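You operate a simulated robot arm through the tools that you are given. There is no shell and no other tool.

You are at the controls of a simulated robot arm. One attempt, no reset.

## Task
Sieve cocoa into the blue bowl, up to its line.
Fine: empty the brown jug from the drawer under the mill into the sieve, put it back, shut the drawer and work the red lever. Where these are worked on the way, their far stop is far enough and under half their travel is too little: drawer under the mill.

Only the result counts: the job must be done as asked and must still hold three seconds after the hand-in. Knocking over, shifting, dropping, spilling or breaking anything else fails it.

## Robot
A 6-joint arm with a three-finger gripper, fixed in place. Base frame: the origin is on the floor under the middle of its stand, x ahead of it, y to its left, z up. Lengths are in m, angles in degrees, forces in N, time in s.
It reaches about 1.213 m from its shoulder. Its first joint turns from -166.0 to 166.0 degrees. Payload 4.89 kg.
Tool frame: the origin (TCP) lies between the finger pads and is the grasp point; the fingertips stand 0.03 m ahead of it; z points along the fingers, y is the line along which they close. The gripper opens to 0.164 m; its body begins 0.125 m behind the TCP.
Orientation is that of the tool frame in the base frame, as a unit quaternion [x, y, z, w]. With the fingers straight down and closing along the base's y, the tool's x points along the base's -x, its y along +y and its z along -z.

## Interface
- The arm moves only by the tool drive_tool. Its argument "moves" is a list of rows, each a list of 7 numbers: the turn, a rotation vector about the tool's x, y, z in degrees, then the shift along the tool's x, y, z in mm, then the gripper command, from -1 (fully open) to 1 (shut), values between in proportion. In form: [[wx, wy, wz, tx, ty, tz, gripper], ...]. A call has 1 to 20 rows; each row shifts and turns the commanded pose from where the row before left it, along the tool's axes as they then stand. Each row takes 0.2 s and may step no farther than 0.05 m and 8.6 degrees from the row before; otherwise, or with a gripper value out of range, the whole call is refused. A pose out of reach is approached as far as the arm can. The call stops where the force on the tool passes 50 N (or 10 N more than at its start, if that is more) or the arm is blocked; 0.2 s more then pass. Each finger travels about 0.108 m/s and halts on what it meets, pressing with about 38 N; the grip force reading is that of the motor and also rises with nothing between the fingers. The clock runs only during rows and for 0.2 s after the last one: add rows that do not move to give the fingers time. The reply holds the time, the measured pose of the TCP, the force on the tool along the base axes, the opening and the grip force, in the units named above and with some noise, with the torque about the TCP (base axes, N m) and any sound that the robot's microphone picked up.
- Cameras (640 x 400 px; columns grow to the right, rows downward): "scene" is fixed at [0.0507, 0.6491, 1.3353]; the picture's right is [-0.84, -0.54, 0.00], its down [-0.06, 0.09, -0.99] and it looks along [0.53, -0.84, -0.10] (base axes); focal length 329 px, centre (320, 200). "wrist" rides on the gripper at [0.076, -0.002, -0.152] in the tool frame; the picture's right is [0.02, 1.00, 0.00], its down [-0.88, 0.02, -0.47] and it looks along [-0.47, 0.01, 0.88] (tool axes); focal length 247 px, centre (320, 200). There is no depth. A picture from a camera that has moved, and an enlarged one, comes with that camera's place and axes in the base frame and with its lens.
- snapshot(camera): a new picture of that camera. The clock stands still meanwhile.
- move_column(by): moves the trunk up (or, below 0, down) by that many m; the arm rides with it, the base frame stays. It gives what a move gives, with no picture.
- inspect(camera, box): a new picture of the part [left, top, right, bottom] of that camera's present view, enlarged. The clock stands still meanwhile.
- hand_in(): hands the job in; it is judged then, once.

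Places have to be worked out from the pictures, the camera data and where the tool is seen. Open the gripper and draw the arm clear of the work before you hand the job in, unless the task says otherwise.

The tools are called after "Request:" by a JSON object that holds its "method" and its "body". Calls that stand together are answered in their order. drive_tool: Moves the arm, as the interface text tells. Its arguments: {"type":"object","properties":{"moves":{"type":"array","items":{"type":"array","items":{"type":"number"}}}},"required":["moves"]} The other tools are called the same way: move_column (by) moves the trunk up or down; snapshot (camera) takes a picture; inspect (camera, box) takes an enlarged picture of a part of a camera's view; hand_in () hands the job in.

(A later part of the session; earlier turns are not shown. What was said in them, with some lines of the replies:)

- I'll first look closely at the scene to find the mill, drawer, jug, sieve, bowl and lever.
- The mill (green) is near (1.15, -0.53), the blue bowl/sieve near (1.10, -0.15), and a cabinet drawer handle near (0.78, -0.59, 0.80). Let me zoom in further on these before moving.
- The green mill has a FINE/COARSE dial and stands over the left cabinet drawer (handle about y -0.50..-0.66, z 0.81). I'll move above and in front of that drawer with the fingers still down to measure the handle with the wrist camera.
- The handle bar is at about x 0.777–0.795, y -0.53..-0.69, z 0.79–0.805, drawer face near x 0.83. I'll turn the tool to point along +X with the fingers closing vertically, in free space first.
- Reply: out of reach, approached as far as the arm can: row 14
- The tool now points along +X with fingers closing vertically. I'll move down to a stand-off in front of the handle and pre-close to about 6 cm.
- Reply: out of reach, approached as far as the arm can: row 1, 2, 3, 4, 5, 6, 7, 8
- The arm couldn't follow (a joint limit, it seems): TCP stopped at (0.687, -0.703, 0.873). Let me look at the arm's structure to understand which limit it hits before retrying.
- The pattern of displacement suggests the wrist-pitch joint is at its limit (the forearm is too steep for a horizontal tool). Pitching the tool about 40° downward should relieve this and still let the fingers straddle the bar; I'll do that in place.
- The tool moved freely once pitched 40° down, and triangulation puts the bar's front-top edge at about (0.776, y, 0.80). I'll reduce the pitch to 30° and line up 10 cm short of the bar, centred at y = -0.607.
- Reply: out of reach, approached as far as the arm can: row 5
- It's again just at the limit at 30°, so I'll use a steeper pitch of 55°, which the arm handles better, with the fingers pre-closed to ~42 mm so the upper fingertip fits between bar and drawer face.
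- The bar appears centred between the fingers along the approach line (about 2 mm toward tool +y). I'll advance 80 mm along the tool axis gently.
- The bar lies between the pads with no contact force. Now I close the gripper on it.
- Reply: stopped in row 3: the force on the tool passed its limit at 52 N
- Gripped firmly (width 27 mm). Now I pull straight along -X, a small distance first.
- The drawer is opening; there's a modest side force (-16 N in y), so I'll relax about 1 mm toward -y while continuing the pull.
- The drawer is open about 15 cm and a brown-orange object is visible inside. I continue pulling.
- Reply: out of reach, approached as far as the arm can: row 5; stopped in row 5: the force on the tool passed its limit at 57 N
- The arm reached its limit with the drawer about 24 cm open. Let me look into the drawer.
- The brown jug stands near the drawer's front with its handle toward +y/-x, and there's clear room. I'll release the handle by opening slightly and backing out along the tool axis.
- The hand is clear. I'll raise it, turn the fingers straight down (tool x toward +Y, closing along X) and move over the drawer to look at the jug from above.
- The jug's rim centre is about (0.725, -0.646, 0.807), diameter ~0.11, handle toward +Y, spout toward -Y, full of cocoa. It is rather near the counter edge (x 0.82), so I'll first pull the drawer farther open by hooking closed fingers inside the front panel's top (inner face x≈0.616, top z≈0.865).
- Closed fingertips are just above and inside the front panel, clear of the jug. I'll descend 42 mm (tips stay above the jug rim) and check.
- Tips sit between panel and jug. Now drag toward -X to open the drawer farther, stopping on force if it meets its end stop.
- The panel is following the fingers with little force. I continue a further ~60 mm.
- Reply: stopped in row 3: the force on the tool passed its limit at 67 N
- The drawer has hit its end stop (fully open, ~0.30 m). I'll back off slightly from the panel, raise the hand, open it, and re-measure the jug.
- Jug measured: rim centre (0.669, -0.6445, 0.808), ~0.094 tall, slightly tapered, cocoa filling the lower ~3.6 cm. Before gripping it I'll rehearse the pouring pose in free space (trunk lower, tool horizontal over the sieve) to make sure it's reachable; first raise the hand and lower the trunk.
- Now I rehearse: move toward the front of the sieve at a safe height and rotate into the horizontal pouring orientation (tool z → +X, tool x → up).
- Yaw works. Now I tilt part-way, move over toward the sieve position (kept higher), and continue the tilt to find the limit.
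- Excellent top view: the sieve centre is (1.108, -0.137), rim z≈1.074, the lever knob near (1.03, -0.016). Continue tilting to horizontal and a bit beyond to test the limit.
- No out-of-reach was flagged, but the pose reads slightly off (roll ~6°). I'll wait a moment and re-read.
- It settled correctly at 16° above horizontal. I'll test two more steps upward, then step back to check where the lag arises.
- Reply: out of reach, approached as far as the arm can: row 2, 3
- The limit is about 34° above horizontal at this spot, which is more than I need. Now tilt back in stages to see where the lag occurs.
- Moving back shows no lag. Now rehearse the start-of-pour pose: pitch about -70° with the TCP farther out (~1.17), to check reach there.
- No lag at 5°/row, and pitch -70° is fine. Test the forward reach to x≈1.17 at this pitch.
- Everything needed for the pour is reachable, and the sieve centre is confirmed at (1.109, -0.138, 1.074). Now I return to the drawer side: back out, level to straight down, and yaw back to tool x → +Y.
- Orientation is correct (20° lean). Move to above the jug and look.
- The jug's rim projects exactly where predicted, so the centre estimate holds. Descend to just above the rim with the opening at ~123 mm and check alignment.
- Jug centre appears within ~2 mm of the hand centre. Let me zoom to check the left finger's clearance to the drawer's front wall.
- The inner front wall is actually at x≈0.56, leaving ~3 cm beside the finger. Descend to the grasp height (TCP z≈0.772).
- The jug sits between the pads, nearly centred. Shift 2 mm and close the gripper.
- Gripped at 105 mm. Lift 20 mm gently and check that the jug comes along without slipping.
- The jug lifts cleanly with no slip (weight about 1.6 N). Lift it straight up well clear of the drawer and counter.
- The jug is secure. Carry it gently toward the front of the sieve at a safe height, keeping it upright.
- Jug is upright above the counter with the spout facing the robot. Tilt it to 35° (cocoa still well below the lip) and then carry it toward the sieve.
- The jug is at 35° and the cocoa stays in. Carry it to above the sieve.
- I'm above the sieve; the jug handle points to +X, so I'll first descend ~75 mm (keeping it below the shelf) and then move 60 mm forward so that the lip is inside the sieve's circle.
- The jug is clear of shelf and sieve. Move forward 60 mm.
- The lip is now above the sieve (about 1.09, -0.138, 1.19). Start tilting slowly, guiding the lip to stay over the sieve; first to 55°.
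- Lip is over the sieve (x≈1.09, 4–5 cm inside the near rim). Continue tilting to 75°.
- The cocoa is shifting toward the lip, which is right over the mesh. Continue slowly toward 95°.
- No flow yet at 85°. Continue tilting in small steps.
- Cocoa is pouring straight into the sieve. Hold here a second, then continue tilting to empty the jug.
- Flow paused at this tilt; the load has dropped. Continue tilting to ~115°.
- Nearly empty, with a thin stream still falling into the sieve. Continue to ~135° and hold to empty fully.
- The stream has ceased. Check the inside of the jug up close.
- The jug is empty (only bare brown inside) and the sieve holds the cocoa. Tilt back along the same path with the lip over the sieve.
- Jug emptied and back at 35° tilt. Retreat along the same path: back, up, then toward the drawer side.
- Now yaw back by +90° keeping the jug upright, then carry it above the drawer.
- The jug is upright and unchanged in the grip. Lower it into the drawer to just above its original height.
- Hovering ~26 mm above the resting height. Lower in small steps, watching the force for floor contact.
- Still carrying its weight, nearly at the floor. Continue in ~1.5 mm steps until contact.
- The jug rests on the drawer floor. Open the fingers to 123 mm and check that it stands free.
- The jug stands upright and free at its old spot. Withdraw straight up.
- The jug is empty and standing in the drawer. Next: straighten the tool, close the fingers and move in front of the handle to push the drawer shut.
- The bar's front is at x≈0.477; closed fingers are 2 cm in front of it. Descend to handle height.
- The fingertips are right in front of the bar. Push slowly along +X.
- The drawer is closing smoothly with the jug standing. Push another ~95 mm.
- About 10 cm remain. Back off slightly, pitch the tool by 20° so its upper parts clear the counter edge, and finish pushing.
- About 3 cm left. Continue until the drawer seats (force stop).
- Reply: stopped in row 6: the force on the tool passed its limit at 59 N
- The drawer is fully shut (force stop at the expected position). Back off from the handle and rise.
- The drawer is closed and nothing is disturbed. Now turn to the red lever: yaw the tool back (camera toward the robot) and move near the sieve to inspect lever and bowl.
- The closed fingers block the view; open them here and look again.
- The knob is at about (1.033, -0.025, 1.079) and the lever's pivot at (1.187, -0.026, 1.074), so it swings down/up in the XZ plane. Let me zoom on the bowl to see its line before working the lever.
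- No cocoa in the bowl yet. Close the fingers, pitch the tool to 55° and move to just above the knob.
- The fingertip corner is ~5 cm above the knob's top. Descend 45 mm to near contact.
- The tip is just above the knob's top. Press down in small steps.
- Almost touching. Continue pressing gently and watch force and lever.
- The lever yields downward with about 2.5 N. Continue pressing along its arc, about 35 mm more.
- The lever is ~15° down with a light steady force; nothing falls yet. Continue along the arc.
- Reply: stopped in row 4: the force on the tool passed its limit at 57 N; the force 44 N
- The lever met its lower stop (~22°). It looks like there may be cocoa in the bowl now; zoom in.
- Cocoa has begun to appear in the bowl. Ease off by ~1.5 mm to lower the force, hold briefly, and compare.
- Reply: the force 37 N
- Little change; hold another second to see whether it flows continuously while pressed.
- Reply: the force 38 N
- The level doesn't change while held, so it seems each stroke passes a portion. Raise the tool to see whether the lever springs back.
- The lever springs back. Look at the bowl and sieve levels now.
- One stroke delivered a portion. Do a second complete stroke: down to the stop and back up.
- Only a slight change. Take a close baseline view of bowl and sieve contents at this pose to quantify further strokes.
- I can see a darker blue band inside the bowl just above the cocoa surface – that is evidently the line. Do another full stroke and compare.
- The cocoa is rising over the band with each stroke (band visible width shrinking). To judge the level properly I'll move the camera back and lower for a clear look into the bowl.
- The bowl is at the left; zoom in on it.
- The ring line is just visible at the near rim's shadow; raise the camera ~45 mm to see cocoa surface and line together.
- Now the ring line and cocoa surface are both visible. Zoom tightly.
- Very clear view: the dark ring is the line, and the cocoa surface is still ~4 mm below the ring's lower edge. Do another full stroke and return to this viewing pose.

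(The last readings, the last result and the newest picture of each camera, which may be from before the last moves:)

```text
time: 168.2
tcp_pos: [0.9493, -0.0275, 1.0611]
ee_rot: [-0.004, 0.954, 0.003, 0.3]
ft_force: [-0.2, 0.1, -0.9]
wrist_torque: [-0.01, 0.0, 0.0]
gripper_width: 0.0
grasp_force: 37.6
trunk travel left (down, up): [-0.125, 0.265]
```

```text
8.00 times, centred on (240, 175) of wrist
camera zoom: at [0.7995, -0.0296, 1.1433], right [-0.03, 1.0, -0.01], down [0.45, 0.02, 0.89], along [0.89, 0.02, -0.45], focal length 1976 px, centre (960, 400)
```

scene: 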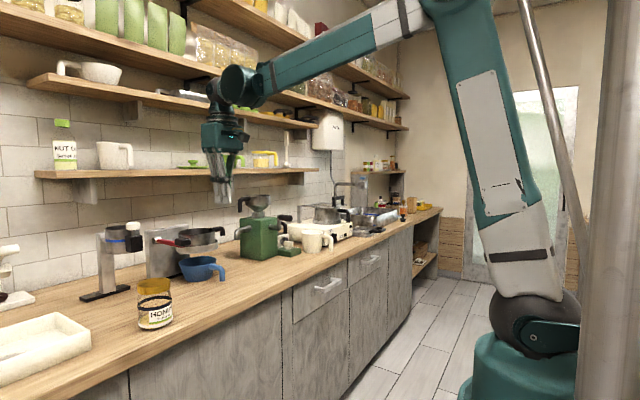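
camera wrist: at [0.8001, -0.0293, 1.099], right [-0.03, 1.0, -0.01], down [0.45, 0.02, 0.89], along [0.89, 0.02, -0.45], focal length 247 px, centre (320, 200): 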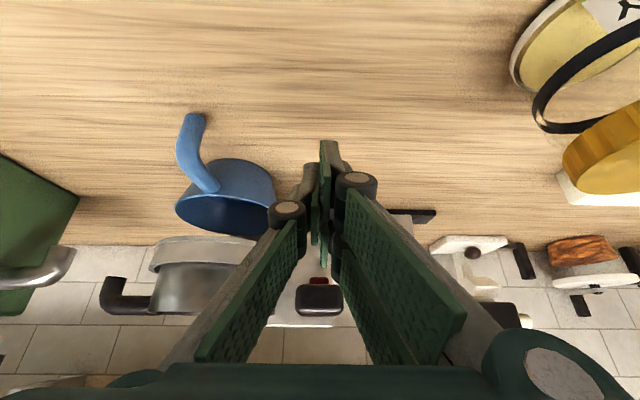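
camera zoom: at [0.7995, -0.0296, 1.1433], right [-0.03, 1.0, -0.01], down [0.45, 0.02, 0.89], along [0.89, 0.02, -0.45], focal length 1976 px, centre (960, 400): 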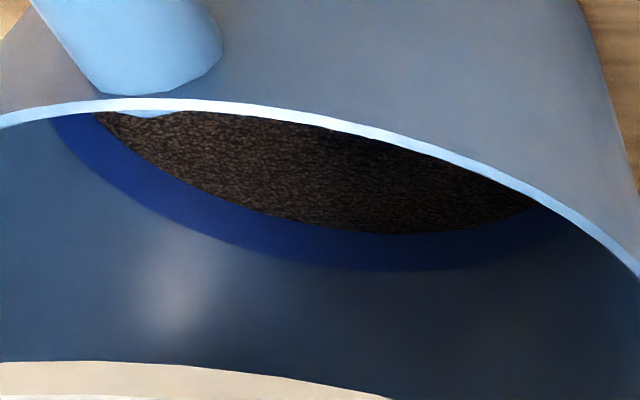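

The surface has reached the ring's lower edge; one stroke raises it ~3 mm and the ring is ~8 mm tall. One more stroke should bring it to the ring's middle.

Request:
{"method": "drive_tool", "body": {"moves": [[0, 0, 0, -23.8, 0, -34, 1], [0, 0, 0, -23.8, 0, -34, 1], [0, 0, 0, -39.5, 4.5, 27.7, 1], [0, 0, 0, -39.5, 4.5, 27.7, 1], [0, 0, 0, 2.95, 0, 4.21, 1], [0, 0, 0, 2.95, 0, 4.21, 1], [0, 0, 0, 2.95, 0, 4.21, 1], [0, 0, 0, 2.95, 0, 4.21, 1], [0, 0, 0, 2.95, 0, 4.21, 1], [0, 0, 0, 2.95, 0, 4.21, 1], [0, 0, 0, 2.95, 0, 4.21, 1], [0, 0, 0, 2.95, 0, 4.21, 1], [0, 0, 0, 2.95, 0, 4.21, 1], [0, 0, 0, 2.95, 0, 4.21, 1], [0, 0, 0, 2.95, 0, 4.21, 1], [0, 0, 0, -5.9, 0, -8.42, 1], [0, 0, 0, -11.8, 0, -16.84, 1], [0, 0, 0, -14.7, 0, -21.0, 1]]}}

Request:
{"method": "drive_tool", "body": {"moves": [[0, 0, 0, 39.5, -4.5, -27.7, 1], [0, 0, 0, 39.5, -4.5, -27.7, 1], [0, 0, 0, 23.8, 0, 34, 1], [0, 0, 0, 23.8, 0, 34, 1], [0, 0, 0, 0, 0, 0, 1]]}}

Request:
{"method": "inspect", "body": {"camera": "wrist", "box": [200, 150, 280, 200]}}

Request:
{"method": "inspect", "body": {"camera": "scene", "box": [120, 190, 250, 300]}}

```text
time: 172.0
tcp_pos: [1.0441, -0.0178, 1.1441]
ee_rot: [-0.003, 0.954, 0.003, 0.3]
ft_force: [-0.1, 0.4, -0.1]
wrist_torque: [-0.03, 0.08, 0.01]
gripper_width: 0.0
grasp_force: 37.9
trunk travel left (down, up): [-0.125, 0.265]
```

```text
time: 173.2
tcp_pos: [0.9487, -0.0273, 1.0589]
ee_rot: [-0.004, 0.954, 0.003, 0.299]
ft_force: [-0.1, -0.2, -0.3]
wrist_torque: [0.0, -0.07, -0.02]
gripper_width: 0.0001
grasp_force: 38.0
trunk travel left (down, up): [-0.125, 0.265]
```

```text
8.00 times, centred on (240, 175) of wrist
camera zoom: at [0.7988, -0.0303, 1.1428], right [-0.03, 1.0, -0.01], down [0.45, 0.02, 0.89], along [0.89, 0.02, -0.45], focal length 1976 px, centre (960, 400)
```

zoom: 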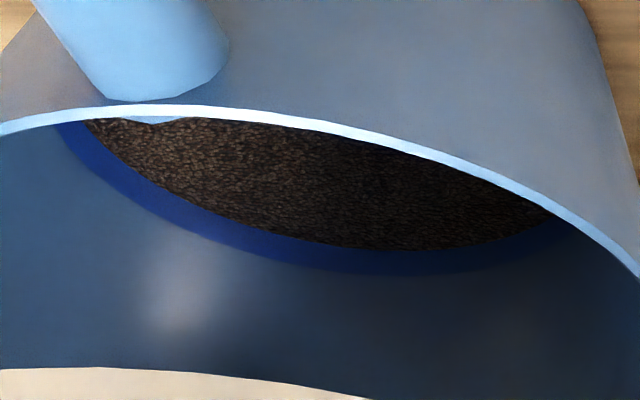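

```text
3.64 times, centred on (185, 245) of scene
camera zoom: at [0.0507, 0.6491, 1.3353], right [-0.84, -0.54, 0.0], down [-0.06, 0.09, -0.99], along [0.53, -0.84, -0.1], focal length 1196 px, centre (811, 36)
```

zoom: 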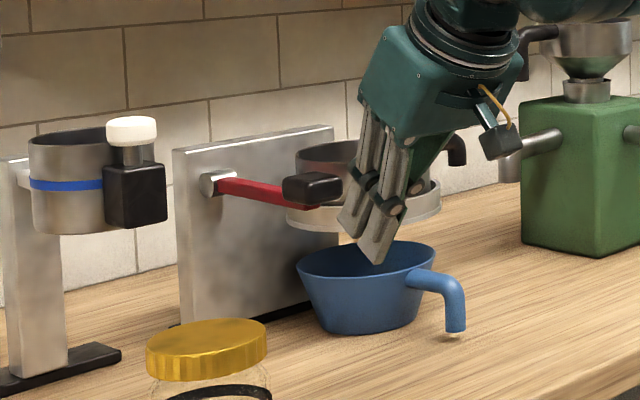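

The surface is now about 1 mm below the ring's middle. A short, quicker half-stroke should bring it right to the line's centre.

Request:
{"method": "drive_tool", "body": {"moves": [[0, 0, 0, -23.8, 0, -34, 1], [0, 0, 0, -23.8, 0, -34, 1], [0, 0, 0, -39.5, 4.5, 27.7, 1], [0, 0, 0, -39.5, 4.5, 27.7, 1], [0, 0, 0, 7.2, 0, 10.2, 1], [0, 0, 0, 7.2, 0, 10.2, 1], [0, 0, 0, 7.2, 0, 10.2, 1], [0, 0, 0, 7.2, 0, 10.2, 1], [0, 0, 0, -7.2, 0, -10.2, 1], [0, 0, 0, -7.2, 0, -10.2, 1], [0, 0, 0, -14.4, 0, -20.4, 1]]}}

Request:
{"method": "drive_tool", "body": {"moves": [[0, 0, 0, 39.5, -4.5, -27.7, 1], [0, 0, 0, 39.5, -4.5, -27.7, 1], [0, 0, 0, 23.8, 0, 34, 1], [0, 0, 0, 23.8, 0, 34, 1], [0, 0, 0, 0, 0, 0, 1]]}}

Request:
{"method": "inspect", "body": {"camera": "wrist", "box": [200, 150, 280, 200]}}

```text
time: 175.6
tcp_pos: [1.0471, -0.0176, 1.1442]
ee_rot: [-0.003, 0.954, 0.003, 0.3]
ft_force: [0.5, 0.5, -0.2]
wrist_torque: [0.0, 0.04, -0.02]
gripper_width: 0.0
grasp_force: 38.0
trunk travel left (down, up): [-0.125, 0.265]
```

```text
time: 176.8
tcp_pos: [0.9512, -0.0276, 1.0617]
ee_rot: [-0.003, 0.954, 0.004, 0.3]
ft_force: [-0.5, 0.7, -0.4]
wrist_torque: [0.03, -0.02, 0.02]
gripper_width: 0.0
grasp_force: 38.1
trunk travel left (down, up): [-0.125, 0.265]
```

```text
8.00 times, centred on (240, 175) of wrist
camera zoom: at [0.8013, -0.0311, 1.144], right [-0.03, 1.0, -0.01], down [0.45, 0.02, 0.89], along [0.89, 0.02, -0.45], focal length 1976 px, centre (960, 400)
```

zoom: 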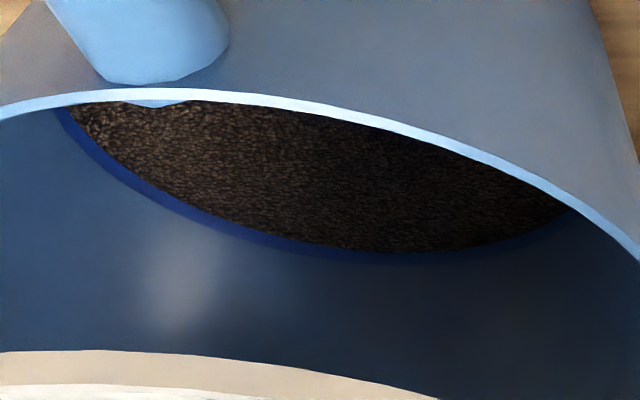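

That quick stroke delivered a full portion: the surface now stands within the ring, about two thirds up it. Look at what remains in the sieve and view the whole setup from above.

Request:
{"method": "drive_tool", "body": {"moves": [[0, 0, 0, -23.8, 0, -34, 1], [0, 0, 0, -23.8, 0, -34, 1], [0, 0, 0, -28.7, 0, -41, 1], [0, 0, 0, -28.7, 0, -41, 1], [0, 0, 0, 0, 0, 0, 1]]}}

Request:
{"method": "snapshot", "body": {"camera": "wrist"}}

Request:
{"method": "inspect", "body": {"camera": "wrist", "box": [150, 20, 310, 160]}}

```text
time: 178.0
tcp_pos: [0.9479, -0.0282, 1.2433]
ee_rot: [-0.003, 0.954, 0.004, 0.3]
ft_force: [-0.4, 0.1, 0.3]
wrist_torque: [0.01, -0.03, 0.02]
gripper_width: 0.0
grasp_force: 37.9
trunk travel left (down, up): [-0.125, 0.265]
```

```text
taken
camera wrist: at [0.7987, -0.0317, 1.3269], right [-0.03, 1.0, -0.01], down [0.45, 0.02, 0.89], along [0.89, 0.02, -0.45], focal length 247 px, centre (320, 200)
```

wrist: 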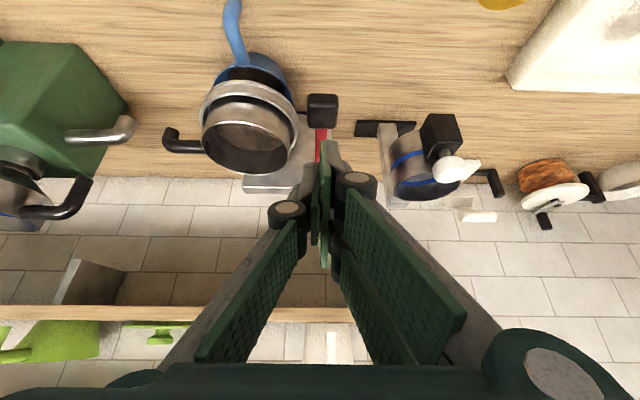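

```text
2.86 times, centred on (230, 90) of wrist
camera zoom: at [0.7987, -0.0317, 1.3269], right [-0.03, 1.0, -0.01], down [0.45, 0.02, 0.89], along [0.89, 0.02, -0.45], focal length 706 px, centre (577, 514)
```

zoom: 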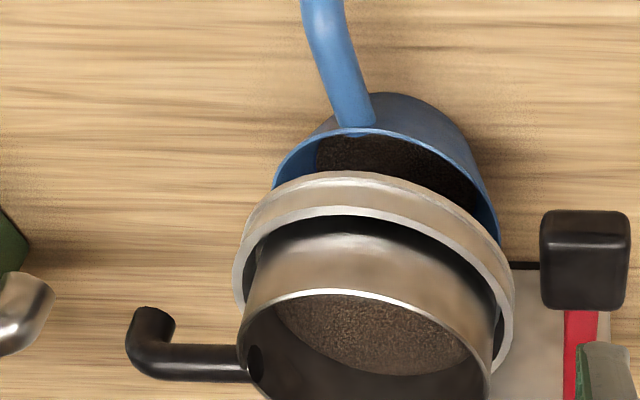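

The sieve still holds spare cocoa, the lever is back at rest, and the bowl's surface stands on the line's ring, so I'll stop here. Retreat the arm, straighten it and open the gripper.

Request:
{"method": "drive_tool", "body": {"moves": [[0, 0, 0, 35.8, 0, -25.1, 1], [0, 0, 0, 35.8, 0, -25.1, 1], [0, 0, 0, 35.8, 0, -25.1, 1], [0, 0, 0, 35.8, 0, -25.1, 1], [0, 0, 0, 35.8, 0, -25.1, 1], [0, 0, 0, 35.8, 0, -25.1, 1], [0, 0, 0, 35.8, 0, -25.1, 1], [0, 0, 0, 35.8, 0, -25.1, 1], [0, 5, 0, 0, 0, 0, 0.5], [0, 5, 0, 0, 0, 0, 0], [0, 5, 0, 0, 0, 0, -0.5], [0, 5, 0, 0, 0, 0, -1], [0, 5, 0, 0, 0, 0, -1], [0, 5, 0, 0, 0, 0, -1], [0, 5, 0, 0, 0, 0, -1], [0, 0, 0, 0, 0, 0, -1]]}}

Request:
{"method": "snapshot", "body": {"camera": "scene"}}

Request:
{"method": "snapshot", "body": {"camera": "wrist"}}

Request:
{"method": "inspect", "body": {"camera": "scene", "box": [120, 200, 260, 300]}}

```text
time: 181.4
tcp_pos: [0.5987, -0.031, 1.2456]
ee_rot: [-0.005, 1.0, 0.002, -0.001]
ft_force: [0.0, 1.1, 0.1]
wrist_torque: [0.03, 0.04, 0.0]
gripper_width: 0.1641
grasp_force: 0.0
trunk travel left (down, up): [-0.125, 0.265]
```

```text
taken
```

scene: 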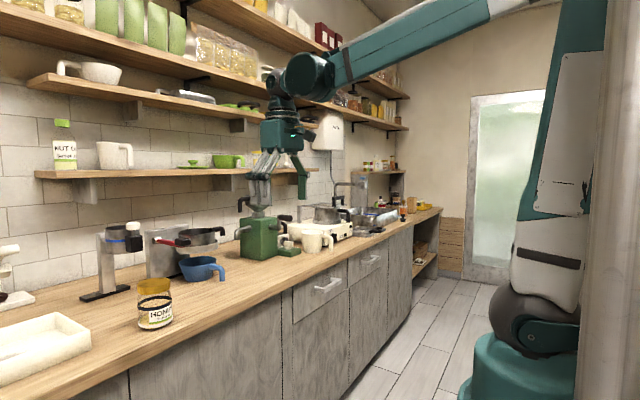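

```text
taken
camera wrist: at [0.5238, -0.0337, 1.3988], right [-0.03, 1.0, 0.0], down [0.88, 0.02, 0.47], along [0.47, 0.02, -0.88], focal length 247 px, centre (320, 200)
```

wrist: 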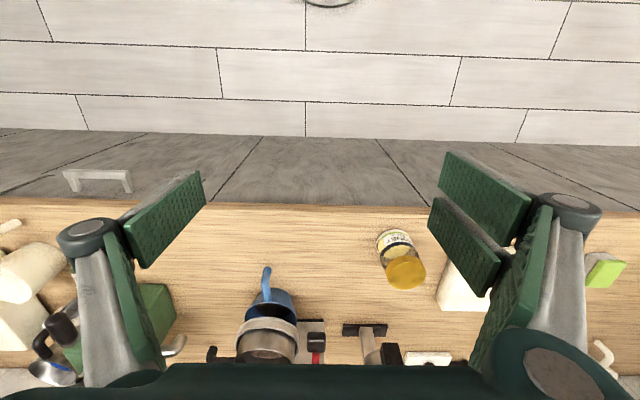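

```text
4.00 times, centred on (190, 250) of scene
camera zoom: at [0.0507, 0.6491, 1.3353], right [-0.84, -0.54, 0.0], down [-0.06, 0.09, -0.99], along [0.53, -0.84, -0.1], focal length 1315 px, centre (840, 0)
```

zoom: 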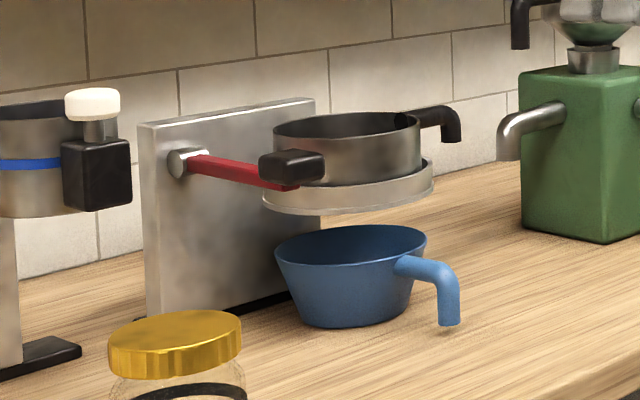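

The arm is clear with the gripper open, drawer shut, lever at rest, bowl and sieve undisturbed, and no spill on the counter. Handing in.

Request:
{"method": "hand_in", "body": {}}

```text
The job is handed in.
```

I handed in the job with the bowl filled into its line, but I can't confirm the level is within tolerance.

- **Bowl level:** Each lever stroke added about 2.6 mm. My last one, meant to be a half stroke, delivered a full portion. The cocoa surface ended about two-thirds of the way up the line's ring, roughly 1.4 mm above its middle. One more stroke would have taken it to the top edge of the ring, so I stopped there.
- **Sieve:** Some cocoa is left in it, because the jug held more than the line needs.
- **Jug and drawer:** The jug went back empty and standing on the same spot. I then pushed the drawer fully shut. I couldn't see the jug after closing, but the drawer moved slowly and smoothly.
- **Lever:** It sprang back to its rest position.
- **Everything else:** I saw no spills and nothing out of place on the counter. I read "Fine:" as the heading for the detailed steps and left the mill's FINE/COARSE dial alone.

The arm was clear of the work and the gripper open at the hand-in.
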